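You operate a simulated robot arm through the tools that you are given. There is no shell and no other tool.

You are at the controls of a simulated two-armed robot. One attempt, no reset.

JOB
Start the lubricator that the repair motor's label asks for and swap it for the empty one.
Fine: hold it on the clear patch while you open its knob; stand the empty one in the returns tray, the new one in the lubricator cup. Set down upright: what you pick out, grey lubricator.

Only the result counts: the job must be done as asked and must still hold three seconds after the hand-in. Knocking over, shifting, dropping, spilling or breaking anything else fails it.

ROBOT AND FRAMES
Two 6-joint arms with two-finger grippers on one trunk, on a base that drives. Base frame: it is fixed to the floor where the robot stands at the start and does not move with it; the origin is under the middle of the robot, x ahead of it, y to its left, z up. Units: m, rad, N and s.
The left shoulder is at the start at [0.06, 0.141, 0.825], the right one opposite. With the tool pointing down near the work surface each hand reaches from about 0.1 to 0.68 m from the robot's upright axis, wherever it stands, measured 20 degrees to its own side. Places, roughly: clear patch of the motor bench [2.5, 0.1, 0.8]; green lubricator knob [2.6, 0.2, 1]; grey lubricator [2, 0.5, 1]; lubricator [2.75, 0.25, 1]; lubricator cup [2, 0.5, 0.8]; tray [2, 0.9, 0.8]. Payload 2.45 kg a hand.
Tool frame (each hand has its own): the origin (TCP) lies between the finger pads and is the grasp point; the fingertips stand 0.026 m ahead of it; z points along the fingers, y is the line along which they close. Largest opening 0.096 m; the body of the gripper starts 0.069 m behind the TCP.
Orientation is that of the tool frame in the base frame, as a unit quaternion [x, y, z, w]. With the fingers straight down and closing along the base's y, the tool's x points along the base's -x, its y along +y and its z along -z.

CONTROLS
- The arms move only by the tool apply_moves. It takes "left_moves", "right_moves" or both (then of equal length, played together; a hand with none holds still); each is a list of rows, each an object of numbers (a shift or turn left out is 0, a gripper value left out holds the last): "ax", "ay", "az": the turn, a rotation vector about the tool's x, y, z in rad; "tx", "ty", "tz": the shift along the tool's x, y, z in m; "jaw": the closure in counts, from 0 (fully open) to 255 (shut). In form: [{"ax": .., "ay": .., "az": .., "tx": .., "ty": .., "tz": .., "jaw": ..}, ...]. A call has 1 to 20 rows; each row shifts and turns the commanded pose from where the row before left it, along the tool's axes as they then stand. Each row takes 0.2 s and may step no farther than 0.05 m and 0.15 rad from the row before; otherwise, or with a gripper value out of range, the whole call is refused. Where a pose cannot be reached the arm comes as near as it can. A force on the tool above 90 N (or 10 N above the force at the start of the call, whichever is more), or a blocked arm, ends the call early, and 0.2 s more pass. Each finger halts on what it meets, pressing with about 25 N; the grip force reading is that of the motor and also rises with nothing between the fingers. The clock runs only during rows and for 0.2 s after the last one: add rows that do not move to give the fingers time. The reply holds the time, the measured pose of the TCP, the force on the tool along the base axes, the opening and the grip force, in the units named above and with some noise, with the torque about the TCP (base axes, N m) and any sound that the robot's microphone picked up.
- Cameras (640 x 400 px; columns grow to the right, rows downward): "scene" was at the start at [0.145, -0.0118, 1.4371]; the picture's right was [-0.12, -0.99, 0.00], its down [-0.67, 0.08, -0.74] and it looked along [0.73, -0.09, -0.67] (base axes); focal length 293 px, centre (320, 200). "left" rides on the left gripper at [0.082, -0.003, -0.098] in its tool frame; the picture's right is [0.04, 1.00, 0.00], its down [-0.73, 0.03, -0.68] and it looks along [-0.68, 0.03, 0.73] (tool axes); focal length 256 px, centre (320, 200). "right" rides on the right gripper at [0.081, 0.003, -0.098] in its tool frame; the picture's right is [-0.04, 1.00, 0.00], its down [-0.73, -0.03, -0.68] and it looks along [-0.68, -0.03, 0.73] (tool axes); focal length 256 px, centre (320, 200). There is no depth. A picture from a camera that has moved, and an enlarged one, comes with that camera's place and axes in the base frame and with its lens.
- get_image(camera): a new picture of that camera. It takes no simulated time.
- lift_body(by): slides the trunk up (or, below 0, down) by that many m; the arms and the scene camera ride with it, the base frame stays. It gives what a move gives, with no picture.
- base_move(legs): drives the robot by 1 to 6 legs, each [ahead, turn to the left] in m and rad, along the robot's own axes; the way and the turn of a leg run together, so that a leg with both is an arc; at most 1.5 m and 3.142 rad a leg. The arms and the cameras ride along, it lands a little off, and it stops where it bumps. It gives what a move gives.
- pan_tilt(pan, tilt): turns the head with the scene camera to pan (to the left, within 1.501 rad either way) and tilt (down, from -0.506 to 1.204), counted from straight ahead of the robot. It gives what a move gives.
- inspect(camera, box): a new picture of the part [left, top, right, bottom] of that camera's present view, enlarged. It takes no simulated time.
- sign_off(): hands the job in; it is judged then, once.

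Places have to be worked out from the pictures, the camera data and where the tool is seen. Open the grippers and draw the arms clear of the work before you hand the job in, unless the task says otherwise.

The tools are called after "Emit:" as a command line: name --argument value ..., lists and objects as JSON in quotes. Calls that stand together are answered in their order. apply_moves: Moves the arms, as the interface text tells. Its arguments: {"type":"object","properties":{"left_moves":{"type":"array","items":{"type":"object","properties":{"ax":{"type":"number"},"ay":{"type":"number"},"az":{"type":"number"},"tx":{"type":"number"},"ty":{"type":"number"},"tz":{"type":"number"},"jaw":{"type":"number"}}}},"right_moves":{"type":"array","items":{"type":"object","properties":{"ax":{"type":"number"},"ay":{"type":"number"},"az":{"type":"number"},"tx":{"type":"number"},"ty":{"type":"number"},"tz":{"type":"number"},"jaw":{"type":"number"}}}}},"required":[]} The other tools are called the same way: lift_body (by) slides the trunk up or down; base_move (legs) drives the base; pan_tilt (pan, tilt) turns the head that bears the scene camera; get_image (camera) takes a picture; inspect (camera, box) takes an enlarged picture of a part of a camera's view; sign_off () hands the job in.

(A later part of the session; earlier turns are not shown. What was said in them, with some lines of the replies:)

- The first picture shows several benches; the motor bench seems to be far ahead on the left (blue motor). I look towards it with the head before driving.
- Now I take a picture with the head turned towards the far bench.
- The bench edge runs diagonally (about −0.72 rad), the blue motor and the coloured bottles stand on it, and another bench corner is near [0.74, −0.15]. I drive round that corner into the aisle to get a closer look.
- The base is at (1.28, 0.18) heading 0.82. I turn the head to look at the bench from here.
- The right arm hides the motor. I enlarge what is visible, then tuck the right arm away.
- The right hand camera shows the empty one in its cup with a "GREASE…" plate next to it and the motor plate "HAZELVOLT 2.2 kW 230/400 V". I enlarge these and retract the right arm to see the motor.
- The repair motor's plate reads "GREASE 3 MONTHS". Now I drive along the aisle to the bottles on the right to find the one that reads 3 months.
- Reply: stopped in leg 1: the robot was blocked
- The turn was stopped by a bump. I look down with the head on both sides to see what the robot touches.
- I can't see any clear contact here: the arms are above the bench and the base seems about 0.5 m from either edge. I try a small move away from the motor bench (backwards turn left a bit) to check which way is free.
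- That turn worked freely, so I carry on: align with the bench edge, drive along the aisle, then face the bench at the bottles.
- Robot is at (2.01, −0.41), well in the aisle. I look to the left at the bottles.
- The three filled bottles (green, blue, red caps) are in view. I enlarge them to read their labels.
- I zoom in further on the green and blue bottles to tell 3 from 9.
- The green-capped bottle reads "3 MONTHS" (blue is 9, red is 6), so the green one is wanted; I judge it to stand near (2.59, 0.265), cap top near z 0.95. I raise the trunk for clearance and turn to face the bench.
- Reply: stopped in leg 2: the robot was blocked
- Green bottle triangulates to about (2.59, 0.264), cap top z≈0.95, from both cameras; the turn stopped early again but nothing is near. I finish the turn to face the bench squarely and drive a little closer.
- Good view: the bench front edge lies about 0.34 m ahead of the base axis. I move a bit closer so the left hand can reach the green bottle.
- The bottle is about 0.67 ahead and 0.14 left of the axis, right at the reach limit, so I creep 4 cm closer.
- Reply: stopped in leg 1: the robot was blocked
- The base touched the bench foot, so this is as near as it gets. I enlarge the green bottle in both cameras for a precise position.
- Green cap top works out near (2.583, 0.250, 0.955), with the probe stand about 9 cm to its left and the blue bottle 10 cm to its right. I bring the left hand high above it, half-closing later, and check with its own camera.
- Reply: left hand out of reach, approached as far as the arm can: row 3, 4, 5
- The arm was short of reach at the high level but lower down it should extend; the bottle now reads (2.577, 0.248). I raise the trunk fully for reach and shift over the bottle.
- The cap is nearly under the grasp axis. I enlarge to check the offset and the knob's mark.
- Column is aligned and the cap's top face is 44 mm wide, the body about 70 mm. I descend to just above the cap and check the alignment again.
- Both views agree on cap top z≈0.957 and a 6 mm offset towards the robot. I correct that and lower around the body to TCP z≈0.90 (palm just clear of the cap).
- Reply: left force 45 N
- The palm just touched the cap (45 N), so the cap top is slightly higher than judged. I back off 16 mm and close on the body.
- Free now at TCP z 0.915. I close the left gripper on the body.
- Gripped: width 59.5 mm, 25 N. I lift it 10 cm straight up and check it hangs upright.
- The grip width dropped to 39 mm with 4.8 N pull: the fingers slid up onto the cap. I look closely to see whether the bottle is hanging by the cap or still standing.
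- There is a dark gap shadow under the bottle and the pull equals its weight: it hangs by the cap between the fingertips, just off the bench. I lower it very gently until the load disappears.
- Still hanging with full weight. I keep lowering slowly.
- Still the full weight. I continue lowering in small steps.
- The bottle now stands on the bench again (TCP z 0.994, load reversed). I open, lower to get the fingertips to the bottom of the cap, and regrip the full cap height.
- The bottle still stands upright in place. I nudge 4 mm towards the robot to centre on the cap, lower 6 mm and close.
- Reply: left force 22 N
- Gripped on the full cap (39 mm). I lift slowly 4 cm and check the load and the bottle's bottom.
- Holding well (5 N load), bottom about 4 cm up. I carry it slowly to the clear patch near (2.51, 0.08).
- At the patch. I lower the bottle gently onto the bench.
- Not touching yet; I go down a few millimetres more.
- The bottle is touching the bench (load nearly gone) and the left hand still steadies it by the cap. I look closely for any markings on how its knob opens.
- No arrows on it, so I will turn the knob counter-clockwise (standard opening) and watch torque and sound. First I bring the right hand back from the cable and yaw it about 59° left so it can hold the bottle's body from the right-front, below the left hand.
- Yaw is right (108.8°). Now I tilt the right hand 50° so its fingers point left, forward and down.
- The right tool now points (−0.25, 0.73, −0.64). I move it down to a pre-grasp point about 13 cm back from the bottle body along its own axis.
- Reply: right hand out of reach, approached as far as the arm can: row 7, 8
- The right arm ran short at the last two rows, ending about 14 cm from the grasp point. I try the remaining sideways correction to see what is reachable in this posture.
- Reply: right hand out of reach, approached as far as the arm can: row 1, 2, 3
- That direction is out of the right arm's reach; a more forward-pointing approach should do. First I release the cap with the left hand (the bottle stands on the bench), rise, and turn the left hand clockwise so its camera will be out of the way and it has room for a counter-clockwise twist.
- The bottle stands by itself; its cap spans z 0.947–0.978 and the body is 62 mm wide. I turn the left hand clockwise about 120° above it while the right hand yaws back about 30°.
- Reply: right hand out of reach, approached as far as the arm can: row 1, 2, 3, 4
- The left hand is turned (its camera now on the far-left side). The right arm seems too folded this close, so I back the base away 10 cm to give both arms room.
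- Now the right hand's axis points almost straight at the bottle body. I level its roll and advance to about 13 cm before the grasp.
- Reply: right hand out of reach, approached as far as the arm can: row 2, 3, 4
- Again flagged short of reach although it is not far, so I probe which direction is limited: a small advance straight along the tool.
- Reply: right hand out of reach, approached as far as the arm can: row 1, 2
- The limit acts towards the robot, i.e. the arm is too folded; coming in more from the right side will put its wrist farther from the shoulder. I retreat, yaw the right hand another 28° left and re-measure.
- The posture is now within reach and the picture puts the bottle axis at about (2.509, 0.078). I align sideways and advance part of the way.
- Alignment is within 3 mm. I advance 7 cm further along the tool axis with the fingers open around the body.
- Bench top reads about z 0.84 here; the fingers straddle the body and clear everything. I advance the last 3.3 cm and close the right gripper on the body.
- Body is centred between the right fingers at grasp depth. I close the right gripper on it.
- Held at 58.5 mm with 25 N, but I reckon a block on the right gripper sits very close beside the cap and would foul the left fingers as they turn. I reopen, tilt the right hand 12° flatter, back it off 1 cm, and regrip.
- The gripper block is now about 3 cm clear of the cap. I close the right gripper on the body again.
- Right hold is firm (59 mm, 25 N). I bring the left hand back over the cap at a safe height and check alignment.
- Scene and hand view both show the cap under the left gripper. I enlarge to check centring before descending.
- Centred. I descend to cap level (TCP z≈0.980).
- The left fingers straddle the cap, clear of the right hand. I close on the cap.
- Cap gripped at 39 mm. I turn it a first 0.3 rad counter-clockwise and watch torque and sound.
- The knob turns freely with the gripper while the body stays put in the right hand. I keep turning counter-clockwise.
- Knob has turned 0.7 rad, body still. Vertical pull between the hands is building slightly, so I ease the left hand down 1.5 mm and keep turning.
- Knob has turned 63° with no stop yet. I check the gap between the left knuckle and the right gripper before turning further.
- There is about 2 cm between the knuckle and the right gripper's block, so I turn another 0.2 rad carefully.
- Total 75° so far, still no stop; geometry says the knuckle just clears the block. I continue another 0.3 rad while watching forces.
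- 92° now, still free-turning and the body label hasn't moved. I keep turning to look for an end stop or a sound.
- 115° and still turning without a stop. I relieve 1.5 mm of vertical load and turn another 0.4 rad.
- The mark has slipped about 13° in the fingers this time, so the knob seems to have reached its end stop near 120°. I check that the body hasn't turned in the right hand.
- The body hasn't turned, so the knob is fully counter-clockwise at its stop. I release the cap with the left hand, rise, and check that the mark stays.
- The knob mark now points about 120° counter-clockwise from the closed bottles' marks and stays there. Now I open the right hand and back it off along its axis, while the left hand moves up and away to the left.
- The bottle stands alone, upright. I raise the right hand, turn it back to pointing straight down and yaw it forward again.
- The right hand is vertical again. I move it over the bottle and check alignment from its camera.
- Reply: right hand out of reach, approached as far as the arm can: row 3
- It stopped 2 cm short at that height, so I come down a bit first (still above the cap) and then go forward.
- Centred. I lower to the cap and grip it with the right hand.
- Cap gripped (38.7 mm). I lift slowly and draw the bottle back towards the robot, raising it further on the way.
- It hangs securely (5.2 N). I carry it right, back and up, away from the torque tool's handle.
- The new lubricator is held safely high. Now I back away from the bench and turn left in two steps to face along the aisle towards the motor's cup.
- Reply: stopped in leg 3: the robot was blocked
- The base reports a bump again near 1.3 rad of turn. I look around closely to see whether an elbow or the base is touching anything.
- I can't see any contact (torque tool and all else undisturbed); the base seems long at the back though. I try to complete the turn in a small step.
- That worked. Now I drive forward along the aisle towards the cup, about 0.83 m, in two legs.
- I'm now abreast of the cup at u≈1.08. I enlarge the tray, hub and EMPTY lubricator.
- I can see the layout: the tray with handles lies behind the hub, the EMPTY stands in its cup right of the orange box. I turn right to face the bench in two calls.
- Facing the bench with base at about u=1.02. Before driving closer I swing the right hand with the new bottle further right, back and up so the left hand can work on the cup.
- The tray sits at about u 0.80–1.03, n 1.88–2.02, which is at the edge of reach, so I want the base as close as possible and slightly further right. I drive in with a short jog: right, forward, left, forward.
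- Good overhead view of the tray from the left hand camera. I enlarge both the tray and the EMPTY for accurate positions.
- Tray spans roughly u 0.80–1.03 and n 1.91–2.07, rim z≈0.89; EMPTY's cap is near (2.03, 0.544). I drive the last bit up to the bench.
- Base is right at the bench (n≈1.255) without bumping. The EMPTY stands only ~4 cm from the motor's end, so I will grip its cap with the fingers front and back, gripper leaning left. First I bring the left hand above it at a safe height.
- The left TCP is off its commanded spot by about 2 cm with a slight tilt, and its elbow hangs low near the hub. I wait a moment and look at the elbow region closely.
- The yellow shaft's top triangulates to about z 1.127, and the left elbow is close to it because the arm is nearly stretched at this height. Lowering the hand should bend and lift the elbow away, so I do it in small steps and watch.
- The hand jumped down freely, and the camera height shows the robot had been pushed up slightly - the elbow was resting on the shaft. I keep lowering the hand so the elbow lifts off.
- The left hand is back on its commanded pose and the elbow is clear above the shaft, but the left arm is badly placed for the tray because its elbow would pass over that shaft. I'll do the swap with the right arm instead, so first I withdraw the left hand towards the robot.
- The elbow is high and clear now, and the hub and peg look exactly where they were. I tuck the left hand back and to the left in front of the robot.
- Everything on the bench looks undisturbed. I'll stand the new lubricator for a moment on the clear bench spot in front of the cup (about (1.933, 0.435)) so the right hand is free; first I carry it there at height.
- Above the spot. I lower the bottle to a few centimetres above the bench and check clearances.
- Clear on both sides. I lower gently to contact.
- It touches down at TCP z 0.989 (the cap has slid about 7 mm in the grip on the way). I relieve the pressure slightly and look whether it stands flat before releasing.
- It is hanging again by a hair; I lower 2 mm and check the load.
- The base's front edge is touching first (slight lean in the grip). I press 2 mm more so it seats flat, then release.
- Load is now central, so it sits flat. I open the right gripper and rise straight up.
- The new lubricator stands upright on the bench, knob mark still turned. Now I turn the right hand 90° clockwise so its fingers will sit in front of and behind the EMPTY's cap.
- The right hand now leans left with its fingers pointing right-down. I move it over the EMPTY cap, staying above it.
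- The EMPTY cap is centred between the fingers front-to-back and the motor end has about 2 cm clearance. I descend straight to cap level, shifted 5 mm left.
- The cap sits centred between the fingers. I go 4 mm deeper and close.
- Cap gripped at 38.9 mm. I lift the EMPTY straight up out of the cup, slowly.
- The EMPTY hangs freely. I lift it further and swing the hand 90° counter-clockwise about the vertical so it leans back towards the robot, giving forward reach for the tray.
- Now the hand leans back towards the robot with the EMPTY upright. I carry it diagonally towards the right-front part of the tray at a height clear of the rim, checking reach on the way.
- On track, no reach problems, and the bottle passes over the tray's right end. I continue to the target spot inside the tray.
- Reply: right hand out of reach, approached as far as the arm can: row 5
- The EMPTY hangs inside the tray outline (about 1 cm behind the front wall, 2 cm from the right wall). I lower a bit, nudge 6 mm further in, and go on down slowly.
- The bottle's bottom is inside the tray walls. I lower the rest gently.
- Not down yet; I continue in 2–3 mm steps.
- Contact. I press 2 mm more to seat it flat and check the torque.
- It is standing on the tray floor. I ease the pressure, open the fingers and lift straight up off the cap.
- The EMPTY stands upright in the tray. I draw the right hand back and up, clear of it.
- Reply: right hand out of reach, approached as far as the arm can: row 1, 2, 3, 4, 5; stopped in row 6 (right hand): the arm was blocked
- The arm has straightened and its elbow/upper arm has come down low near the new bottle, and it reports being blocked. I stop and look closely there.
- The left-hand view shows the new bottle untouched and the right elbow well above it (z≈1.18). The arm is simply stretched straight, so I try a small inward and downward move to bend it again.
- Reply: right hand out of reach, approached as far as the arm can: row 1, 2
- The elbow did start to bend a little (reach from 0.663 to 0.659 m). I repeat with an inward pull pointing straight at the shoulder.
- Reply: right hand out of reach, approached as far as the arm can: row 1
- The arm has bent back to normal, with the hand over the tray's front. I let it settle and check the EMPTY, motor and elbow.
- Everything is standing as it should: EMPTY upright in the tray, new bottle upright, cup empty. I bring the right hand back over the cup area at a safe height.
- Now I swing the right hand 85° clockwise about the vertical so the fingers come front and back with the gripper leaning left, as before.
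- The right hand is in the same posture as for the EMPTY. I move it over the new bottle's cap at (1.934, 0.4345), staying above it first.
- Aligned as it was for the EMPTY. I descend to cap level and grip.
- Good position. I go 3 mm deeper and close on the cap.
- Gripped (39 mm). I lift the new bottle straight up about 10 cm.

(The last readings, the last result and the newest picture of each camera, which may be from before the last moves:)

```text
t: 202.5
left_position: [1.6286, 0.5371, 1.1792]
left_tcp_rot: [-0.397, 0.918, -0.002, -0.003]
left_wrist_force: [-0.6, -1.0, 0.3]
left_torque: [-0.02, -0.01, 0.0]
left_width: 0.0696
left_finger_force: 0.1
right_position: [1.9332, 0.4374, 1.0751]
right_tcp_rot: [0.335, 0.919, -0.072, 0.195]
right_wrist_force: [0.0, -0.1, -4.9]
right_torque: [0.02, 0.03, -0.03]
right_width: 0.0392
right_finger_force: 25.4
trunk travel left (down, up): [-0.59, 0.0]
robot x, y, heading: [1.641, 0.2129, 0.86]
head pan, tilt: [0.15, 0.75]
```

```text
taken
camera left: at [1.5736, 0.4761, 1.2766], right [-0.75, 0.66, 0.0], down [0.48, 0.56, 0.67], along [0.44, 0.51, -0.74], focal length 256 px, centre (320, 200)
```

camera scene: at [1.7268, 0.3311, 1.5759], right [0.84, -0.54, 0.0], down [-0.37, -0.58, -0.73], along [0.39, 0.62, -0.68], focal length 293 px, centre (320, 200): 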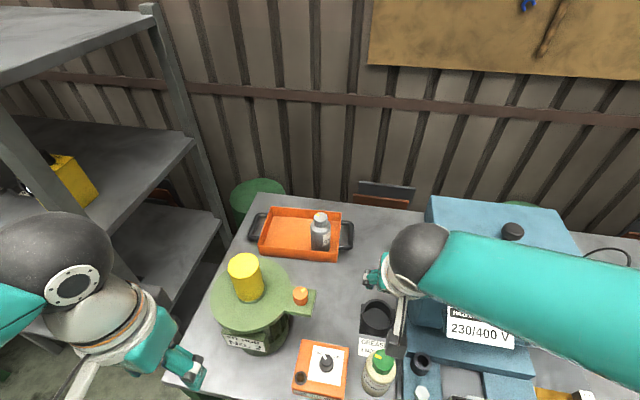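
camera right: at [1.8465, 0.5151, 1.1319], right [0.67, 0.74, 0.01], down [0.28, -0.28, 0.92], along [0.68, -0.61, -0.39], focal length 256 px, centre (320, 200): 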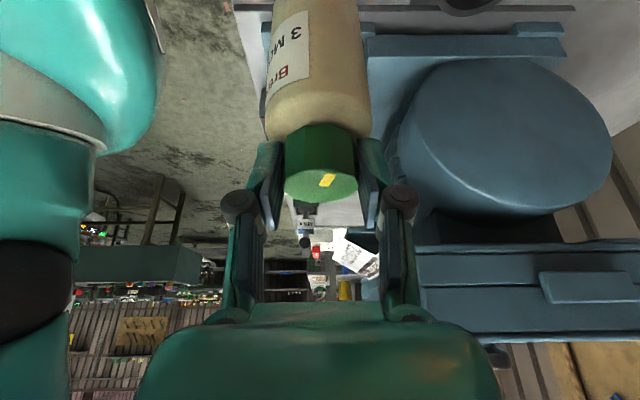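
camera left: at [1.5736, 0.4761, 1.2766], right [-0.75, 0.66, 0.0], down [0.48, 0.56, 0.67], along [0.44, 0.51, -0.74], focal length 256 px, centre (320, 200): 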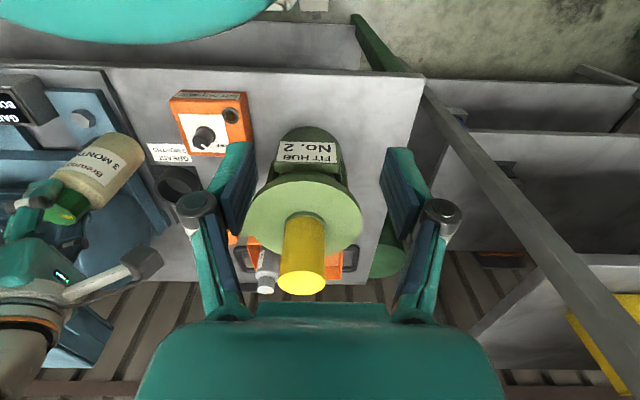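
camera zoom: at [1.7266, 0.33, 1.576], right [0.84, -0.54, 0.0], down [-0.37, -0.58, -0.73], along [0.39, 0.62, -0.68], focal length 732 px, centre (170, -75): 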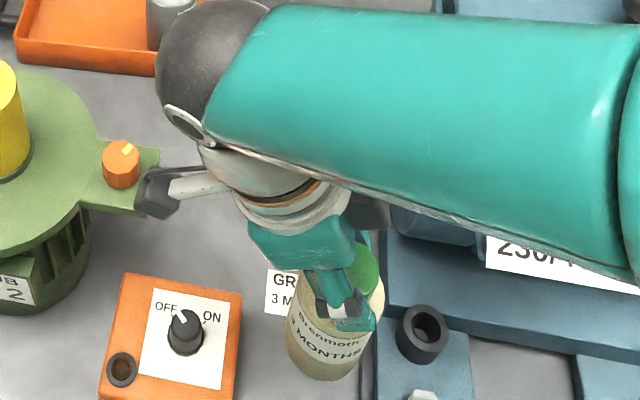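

The bottle hangs well (4.9 N). I carry it back over the cup, aiming for where the EMPTY stood.

Emit:
apply_moves --right_moves '[{"ty": 0.01}, {"ty": 0.015}, {"ty": 0.018}, {"ty": 0.018}, {"ty": 0.018}, {"ty": 0.018}, {"ty": 0.018, "tx": -0.002}, {"ty": 0.013}, {"ty": 0.0076}, {}]'

Emit:
get_image --camera "right"

Emit:
inspect --camera "scene" --box '[300, 230, 460, 390]'

Emit:
inspect --camera "left" --box '[60, 80, 280, 300]'

```text
t: 204.7
left_position: [1.6273, 0.5367, 1.1782]
left_tcp_rot: [-0.395, 0.918, -0.002, -0.002]
left_wrist_force: [-0.1, -0.5, 0.3]
left_torque: [0.03, 0.02, -0.01]
left_width: 0.0698
left_finger_force: 0.0
right_position: [2.0221, 0.5389, 1.0761]
right_tcp_rot: [0.336, 0.919, -0.072, 0.196]
right_wrist_force: [-0.2, -0.2, -5.6]
right_torque: [0.01, 0.02, 0.02]
right_width: 0.039
right_finger_force: 25.5
trunk travel left (down, up): [-0.59, 0.0]
robot x, y, heading: [1.6374, 0.2173, 0.86]
head pan, tilt: [0.15, 0.75]
```

```text
taken
camera right: at [1.9352, 0.617, 1.1321], right [0.67, 0.74, 0.01], down [0.28, -0.27, 0.92], along [0.68, -0.61, -0.39], focal length 256 px, centre (320, 200)
```

right: 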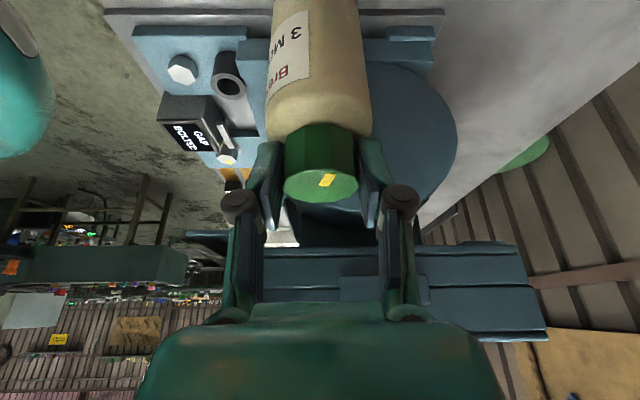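

```text
2.50 times, centred on (380, 310) of scene
camera zoom: at [1.7267, 0.33, 1.576], right [0.84, -0.54, 0.0], down [-0.37, -0.58, -0.73], along [0.39, 0.62, -0.68], focal length 732 px, centre (170, -75)
```

zoom: 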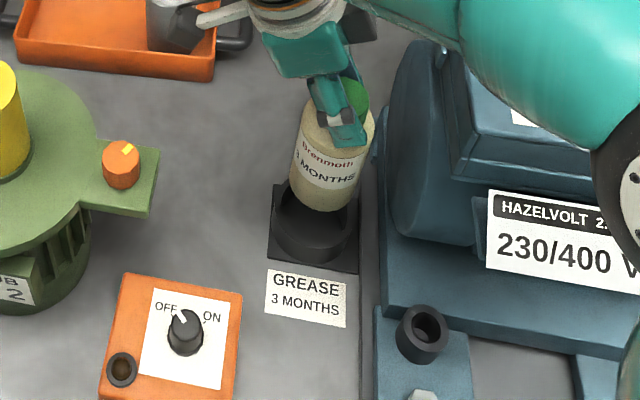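

```text
1.82 times, centred on (170, 190) of left
camera zoom: at [1.5736, 0.4761, 1.2766], right [-0.75, 0.66, 0.0], down [0.48, 0.56, 0.67], along [0.44, 0.51, -0.74], focal length 465 px, centre (593, 218)
```

zoom: 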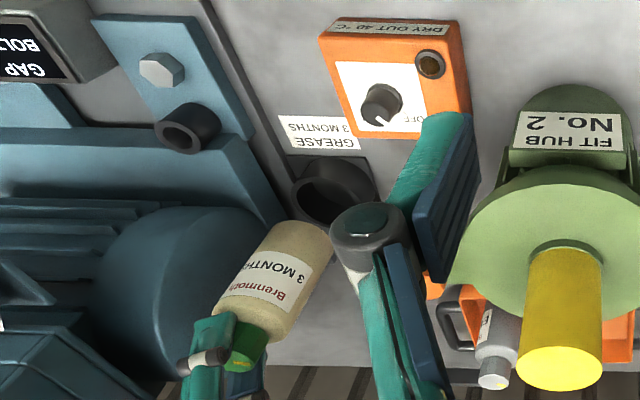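

Bottle and cup line up within about a millimetre in the scene view, and front-to-back it equals the EMPTY's position. I lower to just above the rim and check again.

Emit:
apply_moves --right_moves '[{"tx": 0.0041, "tz": 0.0091}, {"tx": 0.0041, "tz": 0.0091}, {"tx": 0.0041, "tz": 0.0091}, {"tx": 0.0033, "tz": 0.0073}, {}]'

Emit:
inspect --camera "scene" --box '[330, 260, 420, 350]'

Emit:
inspect --camera "left" --box '[100, 100, 240, 240]'

Emit:
get_image --camera "right"

```text
t: 205.9
left_position: [1.6293, 0.5372, 1.1804]
left_tcp_rot: [-0.397, 0.918, -0.003, -0.002]
left_wrist_force: [0.3, 0.9, -0.3]
left_torque: [0.01, -0.01, -0.02]
left_width: 0.0697
left_finger_force: 0.0
right_position: [2.0202, 0.5399, 1.0392]
right_tcp_rot: [0.336, 0.919, -0.073, 0.195]
right_wrist_force: [0.0, -0.4, -4.6]
right_torque: [0.01, -0.03, 0.03]
right_width: 0.039
right_finger_force: 24.9
trunk travel left (down, up): [-0.59, 0.0]
robot x, y, heading: [1.6426, 0.2169, 0.854]
head pan, tilt: [0.15, 0.75]
```

```text
4.44 times, centred on (375, 305) of scene
camera zoom: at [1.7267, 0.33, 1.576], right [0.84, -0.54, 0.0], down [-0.37, -0.58, -0.73], along [0.39, 0.62, -0.68], focal length 1300 px, centre (76, -267)
```

zoom: 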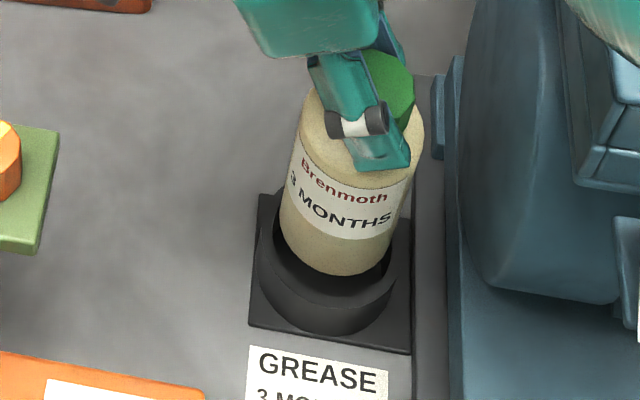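

```text
2.86 times, centred on (170, 170) of left
camera zoom: at [1.5737, 0.4761, 1.2766], right [-0.75, 0.66, 0.0], down [0.48, 0.56, 0.67], along [0.44, 0.51, -0.74], focal length 731 px, centre (749, 286)
```

zoom: 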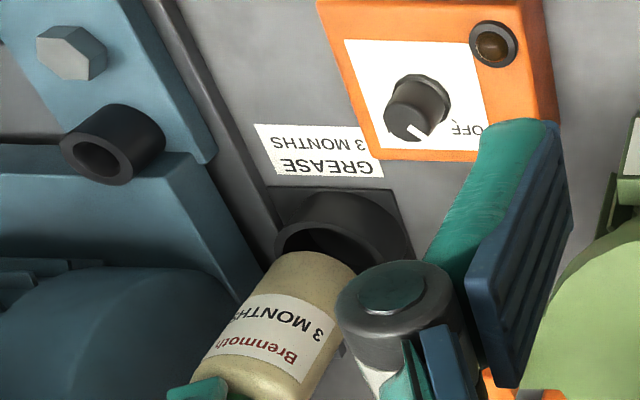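

```text
taken
camera right: at [1.9352, 0.6172, 1.0944], right [0.67, 0.74, 0.01], down [0.28, -0.28, 0.92], along [0.68, -0.61, -0.39], focal length 256 px, centre (320, 200)
```

right: 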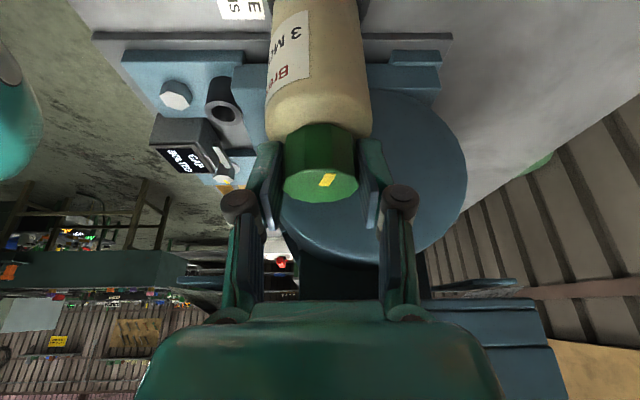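

Still lined up: cup centre works out at u≈1.157, n≈1.749 against the bottle's 1.155, 1.747. I nudge 1.5 mm and lower into the cup while watching for side forces.

Emit:
apply_moves --right_moves '[{"tx": -0.001, "ty": 0.0015}, {"tx": 0.0033, "tz": 0.0073}, {"tx": 0.0033, "tz": 0.0073}, {"tx": 0.0033, "tz": 0.0073}, {}]'

Emit:
inspect --camera "scene" --box '[330, 260, 420, 350]'

```text
t: 207.1
left_position: [1.6288, 0.5362, 1.1795]
left_tcp_rot: [-0.396, 0.918, -0.002, -0.002]
left_wrist_force: [0.3, -0.9, 0.7]
left_torque: [0.01, 0.02, 0.0]
left_width: 0.0695
left_finger_force: 0.0
right_position: [2.0215, 0.5408, 1.0163]
right_tcp_rot: [0.336, 0.919, -0.072, 0.195]
right_wrist_force: [1.1, -0.2, -6.0]
right_torque: [0.0, 0.01, 0.01]
right_width: 0.0391
right_finger_force: 25.3
trunk travel left (down, up): [-0.59, 0.0]
robot x, y, heading: [1.6383, 0.215, 0.854]
head pan, tilt: [0.15, 0.75]
```

```text
4.44 times, centred on (375, 305) of scene
camera zoom: at [1.7268, 0.3299, 1.576], right [0.84, -0.54, 0.0], down [-0.37, -0.58, -0.73], along [0.39, 0.62, -0.68], focal length 1300 px, centre (76, -267)
```

zoom: 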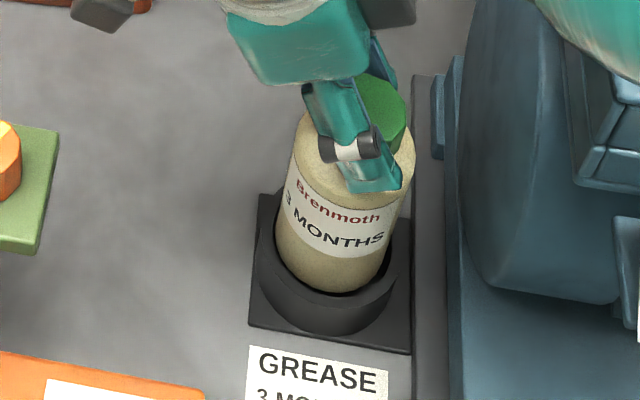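

It is entering the cup with slightly less gap on the left. I shift 1.5 mm right and keep lowering.

Emit:
apply_moves --right_moves '[{"tx": -0.0014, "tz": 0.0006}, {"tx": 0.0033, "tz": 0.0073}, {"tx": 0.0024, "tz": 0.0055}, {}]'

Emit:
inspect --camera "scene" --box '[330, 260, 420, 350]'

```text
t: 208.1
left_position: [1.6285, 0.5368, 1.1793]
left_tcp_rot: [-0.396, 0.918, -0.003, -0.003]
left_wrist_force: [0.3, 0.6, 1.0]
left_torque: [0.05, 0.02, -0.01]
left_width: 0.0694
left_finger_force: 0.0
right_position: [2.0237, 0.5392, 1.0017]
right_tcp_rot: [0.336, 0.919, -0.072, 0.195]
right_wrist_force: [-0.1, 0.0, -4.7]
right_torque: [0.04, 0.0, 0.01]
right_width: 0.039
right_finger_force: 24.6
trunk travel left (down, up): [-0.59, 0.0]
robot x, y, heading: [1.6387, 0.2187, 0.855]
head pan, tilt: [0.15, 0.75]
```

```text
4.44 times, centred on (375, 305) of scene
camera zoom: at [1.7268, 0.3301, 1.576], right [0.84, -0.54, 0.0], down [-0.37, -0.58, -0.73], along [0.39, 0.62, -0.68], focal length 1300 px, centre (76, -267)
```

zoom: 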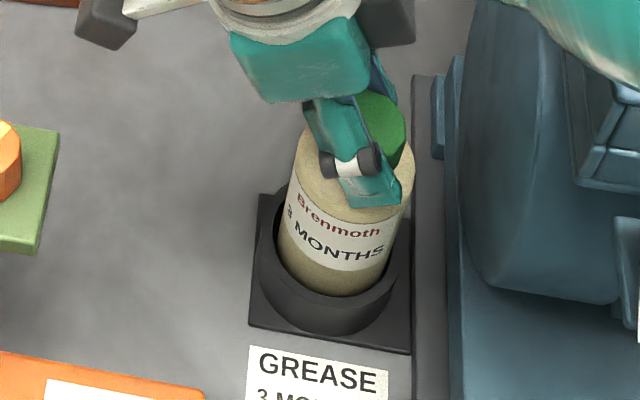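

It slides in freely (load still just its weight). I lower the remaining 2 cm slowly.

Emit:
apply_moves --right_moves '[{"tx": 0.0033, "tz": 0.0073}, {"tx": 0.0024, "tz": 0.0055}, {"tx": 0.0012, "tz": 0.0027}, {"tx": 0.0008, "tz": 0.0018}, {}]'

```text
t: 209.3
left_position: [1.6274, 0.5373, 1.1797]
left_tcp_rot: [-0.396, 0.918, -0.002, -0.002]
left_wrist_force: [-0.8, 0.2, 0.0]
left_torque: [-0.02, -0.02, 0.02]
left_width: 0.0697
left_finger_force: 0.2
right_position: [2.0244, 0.5388, 0.9827]
right_tcp_rot: [0.336, 0.919, -0.071, 0.196]
right_wrist_force: [0.0, 0.8, -1.4]
right_torque: [0.04, -0.06, -0.03]
right_width: 0.0393
right_finger_force: 25.2
trunk travel left (down, up): [-0.59, 0.0]
robot x, y, heading: [1.6423, 0.2143, 0.854]
head pan, tilt: [0.15, 0.75]
```

It has touched the cup floor (load falling). I press 2–3 mm more to seat it and check.

Emit:
apply_moves --right_moves '[{"tx": 0.0008, "tz": 0.0018}, {"tx": 0.0004, "tz": 0.0009}, {}]'

Emit:
inspect --camera "scene" --box '[330, 240, 430, 350]'

Emit:
get_image --camera "right"

```text
t: 210.1
left_position: [1.627, 0.5355, 1.179]
left_tcp_rot: [-0.396, 0.918, -0.002, -0.002]
left_wrist_force: [0.7, -0.2, 1.1]
left_torque: [-0.01, -0.02, 0.01]
left_width: 0.0694
left_finger_force: 0.1
right_position: [2.024, 0.5388, 0.9807]
right_tcp_rot: [0.336, 0.918, -0.071, 0.196]
right_wrist_force: [1.6, -1.7, 17.2]
right_torque: [-0.12, -0.1, -0.02]
right_width: 0.0395
right_finger_force: 25.2
trunk travel left (down, up): [-0.59, 0.0]
robot x, y, heading: [1.6403, 0.213, 0.856]
head pan, tilt: [0.15, 0.75]
```

```text
3.64 times, centred on (380, 295) of scene
camera zoom: at [1.7253, 0.3283, 1.5764], right [0.84, -0.54, 0.0], down [-0.36, -0.58, -0.73], along [0.39, 0.62, -0.68], focal length 1064 px, centre (102, -146)
```

zoom: 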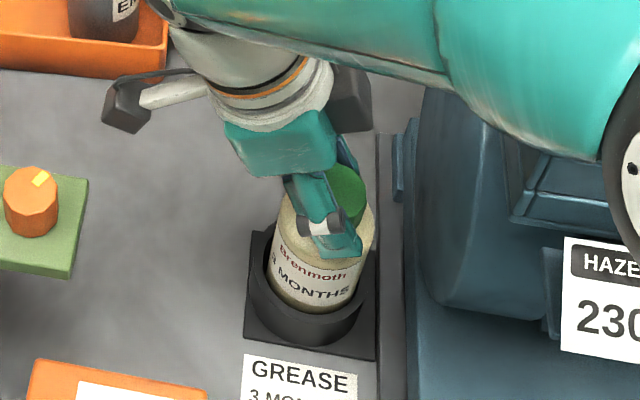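

```text
taken
camera right: at [1.9373, 0.6162, 1.0365], right [0.67, 0.74, 0.02], down [0.28, -0.28, 0.92], along [0.68, -0.61, -0.39], focal length 256 px, centre (320, 200)
```

right: 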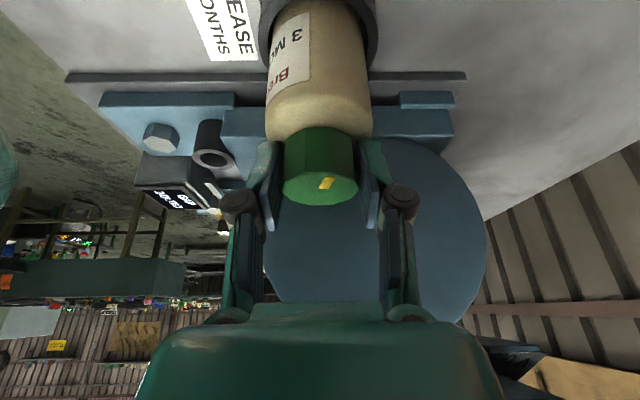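

Seated firmly in the cup and upright. I relieve the pressure, open the fingers and lift straight off the cap.

Emit:
apply_moves --right_moves '[{"tx": -0.0008, "tz": -0.0018}, {"jaw": 70}, {}, {}, {"tx": -0.0033, "tz": -0.0073}, {"tx": -0.0081, "tz": -0.0183}, {"tx": -0.0122, "tz": -0.0274}, {"tx": -0.0122, "tz": -0.0274}, {}]'

Emit:
get_image --camera "right"

Emit:
inspect --camera "scene" --box '[230, 180, 450, 380]'

```text
t: 212.1
left_position: [1.6288, 0.5375, 1.1793]
left_tcp_rot: [-0.397, 0.918, -0.002, -0.003]
left_wrist_force: [0.6, 0.2, -0.1]
left_torque: [0.0, 0.03, 0.02]
left_width: 0.0697
left_finger_force: 0.1
right_position: [2.0241, 0.5404, 1.07]
right_tcp_rot: [0.336, 0.919, -0.072, 0.195]
right_wrist_force: [-0.7, 1.0, -0.7]
right_torque: [-0.02, 0.03, 0.04]
right_width: 0.0695
right_finger_force: 0.1
trunk travel left (down, up): [-0.59, 0.0]
robot x, y, heading: [1.6442, 0.2101, 0.858]
head pan, tilt: [0.15, 0.75]
```

```text
taken
camera right: at [1.939, 0.6176, 1.1253], right [0.67, 0.74, 0.01], down [0.28, -0.27, 0.92], along [0.68, -0.61, -0.39], focal length 256 px, centre (320, 200)
```

right: 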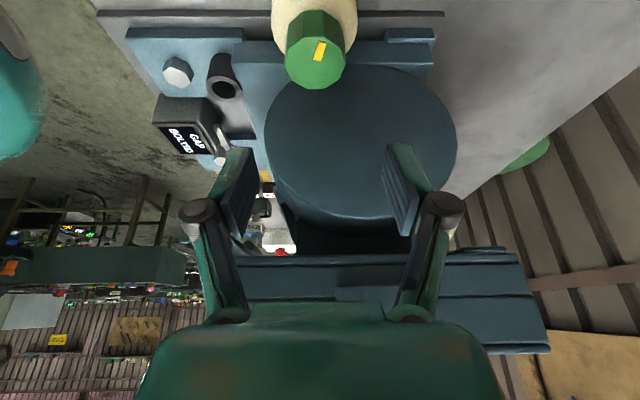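

```text
2.00 times, centred on (340, 280) of scene
camera zoom: at [1.7266, 0.33, 1.576], right [0.84, -0.54, 0.0], down [-0.37, -0.58, -0.73], along [0.39, 0.62, -0.68], focal length 585 px, centre (280, 40)
```

zoom: 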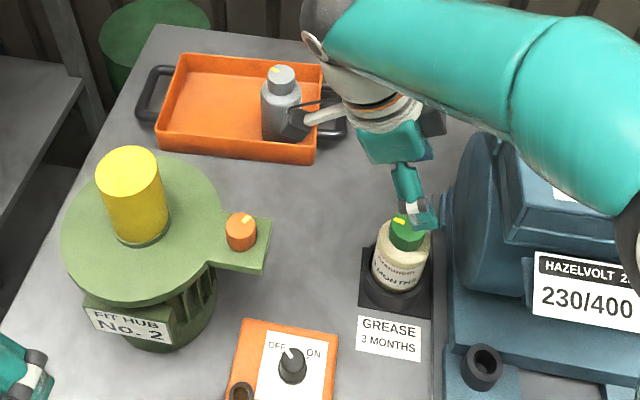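

Both lubricators stand where they belong. I raise the right hand and draw it back towards the robot.

Emit:
apply_moves --right_moves '[{"tx": -0.0081, "tz": -0.0183}, {"tx": -0.0081, "tz": -0.0183}, {"ty": -0.03}, {"ty": -0.04}, {"ty": -0.04}, {"ty": -0.04}, {"ty": -0.04}, {}]'

Emit:
get_image --camera "scene"

Emit:
inspect --camera "scene" --box '[340, 270, 430, 360]'

Emit:
inspect --camera "scene" --box '[240, 190, 370, 280]'

```text
t: 213.9
left_position: [1.6293, 0.5367, 1.179]
left_tcp_rot: [-0.396, 0.918, -0.002, -0.002]
left_wrist_force: [0.6, 0.2, 0.0]
left_torque: [-0.01, 0.02, -0.02]
left_width: 0.0698
left_finger_force: 0.1
right_position: [1.9025, 0.3942, 1.1084]
right_tcp_rot: [0.336, 0.919, -0.072, 0.195]
right_wrist_force: [0.1, -0.3, 0.3]
right_torque: [-0.02, 0.02, -0.02]
right_width: 0.0695
right_finger_force: 0.1
trunk travel left (down, up): [-0.59, 0.0]
robot x, y, heading: [1.6414, 0.2147, 0.856]
head pan, tilt: [0.15, 0.75]
```

```text
taken
camera scene: at [1.7268, 0.3305, 1.5759], right [0.84, -0.54, 0.0], down [-0.37, -0.58, -0.73], along [0.39, 0.62, -0.68], focal length 293 px, centre (320, 200)
```

scene: 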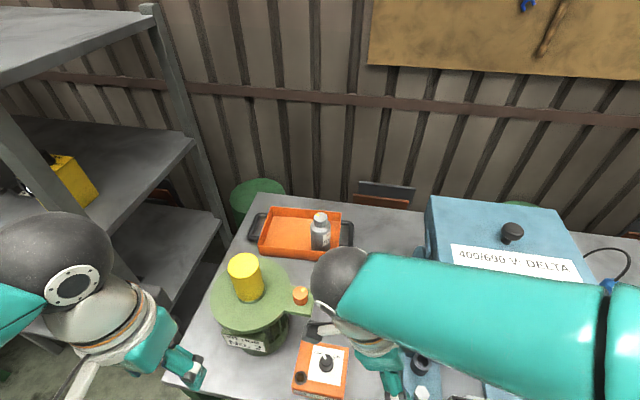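

```text
4.44 times, centred on (385, 315) of scene
camera zoom: at [1.7268, 0.3305, 1.5759], right [0.84, -0.54, 0.0], down [-0.37, -0.58, -0.73], along [0.39, 0.62, -0.68], focal length 1300 px, centre (31, -311)
```

zoom: 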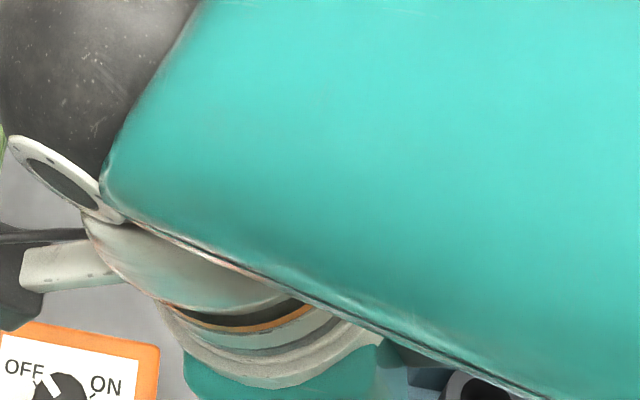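

```text
4.44 times, centred on (305, 235) of scene
camera zoom: at [1.7268, 0.3305, 1.5759], right [0.84, -0.54, 0.0], down [-0.37, -0.58, -0.73], along [0.39, 0.62, -0.68], focal length 1300 px, centre (387, 44)
```

zoom: 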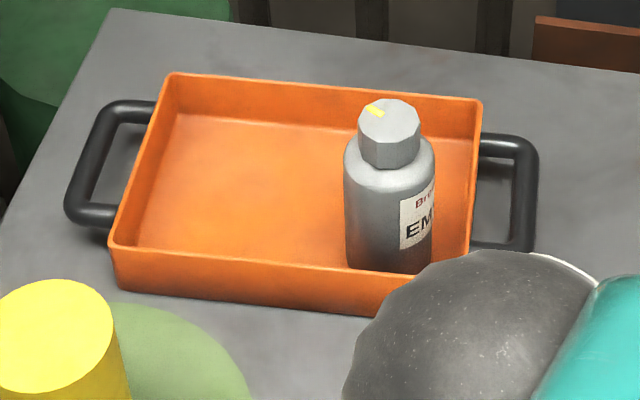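

The EMPTY stands upright in the tray. I back the base 0.2 m away so both arms are clear, then check the cup.

Emit:
base_move --legs '[[-0.2, 0]]'

Emit:
get_image --camera "scene"

Emit:
inspect --camera "scene" --box '[240, 140, 480, 320]'

```text
t: 215.5
left_position: [1.4961, 0.3854, 1.1801]
left_tcp_rot: [-0.396, 0.918, -0.002, -0.002]
left_wrist_force: [0.8, 0.0, 0.7]
left_torque: [0.04, -0.01, 0.03]
left_width: 0.0695
left_finger_force: 0.1
right_position: [1.772, 0.2434, 1.1087]
right_tcp_rot: [0.336, 0.919, -0.071, 0.195]
right_wrist_force: [0.0, -0.1, 0.4]
right_torque: [0.02, 0.0, 0.0]
right_width: 0.0696
right_finger_force: 0.0
trunk travel left (down, up): [-0.59, 0.0]
robot x, y, heading: [1.5109, 0.0638, 0.855]
head pan, tilt: [0.15, 0.75]
```

```text
taken
camera scene: at [1.5952, 0.1785, 1.5763], right [0.84, -0.54, 0.0], down [-0.37, -0.58, -0.73], along [0.39, 0.62, -0.68], focal length 293 px, centre (320, 200)
```

scene: 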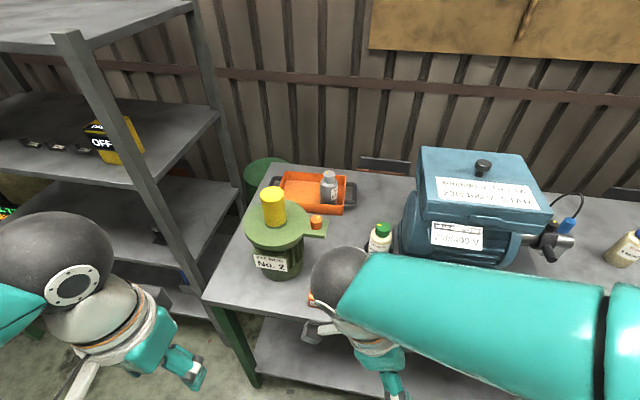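

```text
2.22 times, centred on (360, 230) of scene
camera zoom: at [1.5952, 0.1785, 1.5763], right [0.84, -0.54, 0.0], down [-0.37, -0.58, -0.73], along [0.39, 0.62, -0.68], focal length 650 px, centre (231, 133)
```

zoom: 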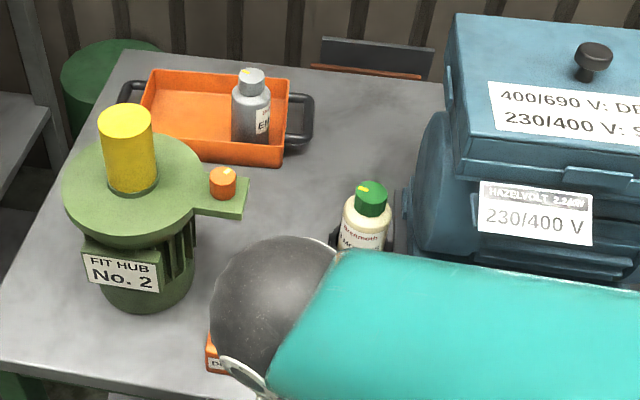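

Both bottles look right from here. I open both grippers fully and move the right hand aside for one last clear view of the cup.

Emit:
apply_moves --left_moves '[{"jaw": 0}, {}, {}, {}, {}, {}, {}]' --right_moves '[{"jaw": 0}, {"ty": -0.03}, {"ty": -0.03}, {"tz": 0.03, "tx": -0.03}, {"tz": 0.02, "tx": -0.04}, {"tz": 0.02, "tx": -0.04}, {}]'

Emit:
get_image --camera "scene"

Emit:
inspect --camera "scene" --box '[320, 200, 440, 300]'

Emit:
get_image --camera "left"

```text
t: 217.1
left_position: [1.4985, 0.3879, 1.179]
left_tcp_rot: [-0.395, 0.919, -0.003, -0.002]
left_wrist_force: [0.1, 0.2, -0.4]
left_torque: [-0.05, 0.0, 0.01]
left_width: 0.096
left_finger_force: 0.0
right_position: [1.8306, 0.1161, 1.0917]
right_tcp_rot: [0.336, 0.919, -0.072, 0.196]
right_wrist_force: [-0.2, 0.3, 0.2]
right_torque: [0.0, -0.03, -0.02]
right_width: 0.0961
right_finger_force: 0.1
trunk travel left (down, up): [-0.59, 0.0]
robot x, y, heading: [1.5115, 0.0622, 0.854]
head pan, tilt: [0.15, 0.75]
```

```text
taken
camera scene: at [1.5958, 0.1808, 1.576], right [0.84, -0.54, 0.0], down [-0.37, -0.58, -0.73], along [0.39, 0.62, -0.68], focal length 293 px, centre (320, 200)
```

scene: 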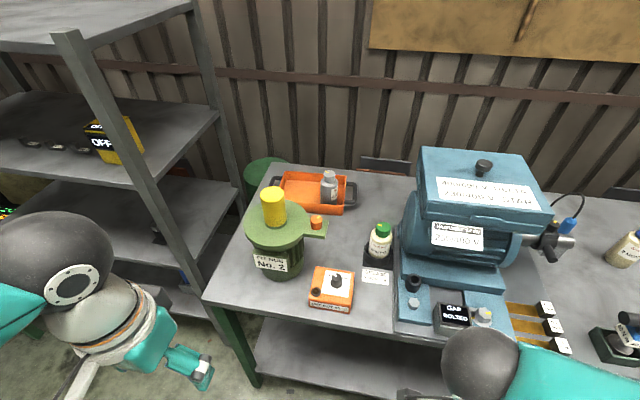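

```text
4.00 times, centred on (380, 250) of scene
camera zoom: at [1.5958, 0.1808, 1.576], right [0.84, -0.54, 0.0], down [-0.37, -0.58, -0.73], along [0.39, 0.62, -0.68], focal length 1170 px, centre (80, 0)
```

zoom: 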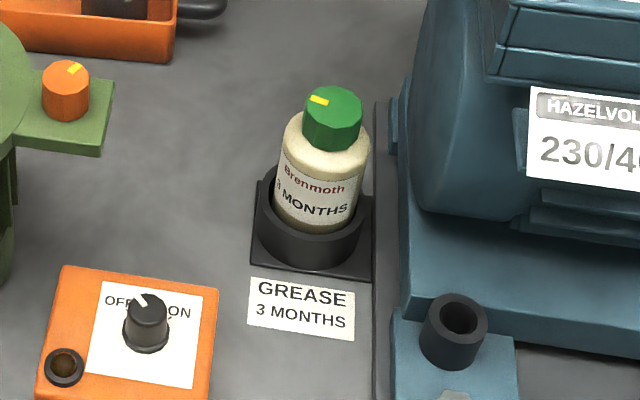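

```text
taken
camera left: at [1.4431, 0.327, 1.277], right [-0.75, 0.66, 0.0], down [0.48, 0.56, 0.67], along [0.44, 0.51, -0.74], focal length 256 px, centre (320, 200)
```

left: 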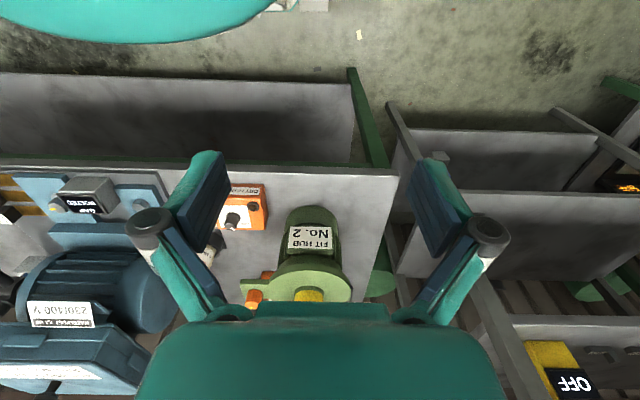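

The green 3‑month lubricator stands upright in the cup with its knob about 120° open. The EMPTY stands upright in the returns tray, nothing else has moved, and both open grippers are clear of the bench. I hand the job in.

Emit:
sign_off

```text
The job is handed in.
```

The swap is done and handed in; I don't have the result of the check.

- **Lubricator chosen:** The repair motor's label asks for "GREASE 3 MONTHS". I took the green-capped bottle marked 3 MONTHS; the blue one is 9 months and the red one 6.
- **Knob opened:** I held the bottle on the clear patch with the right hand and turned the knob counter-clockwise about 120° with the left. It then slipped in the fingers, which I took as the end stop. The bottle has no marking for the opening direction and there was no sound, so the direction is my judgement.
- **New one:** It stands upright in the lubricator cup, with the knob mark still turned.
- **Empty one:** It stands upright in the returns tray.

**Contact with the hub:** While the left arm was reaching over the cup, its elbow seems to have rested briefly on the yellow shaft of the green hub. The hub looked unmoved in the pictures afterwards.

**Set down on the way:** I also stood the new bottle for a moment on the bench in front of the cup, to free the right hand for the empty one.

Both grippers are open and the arms are clear of the bench.
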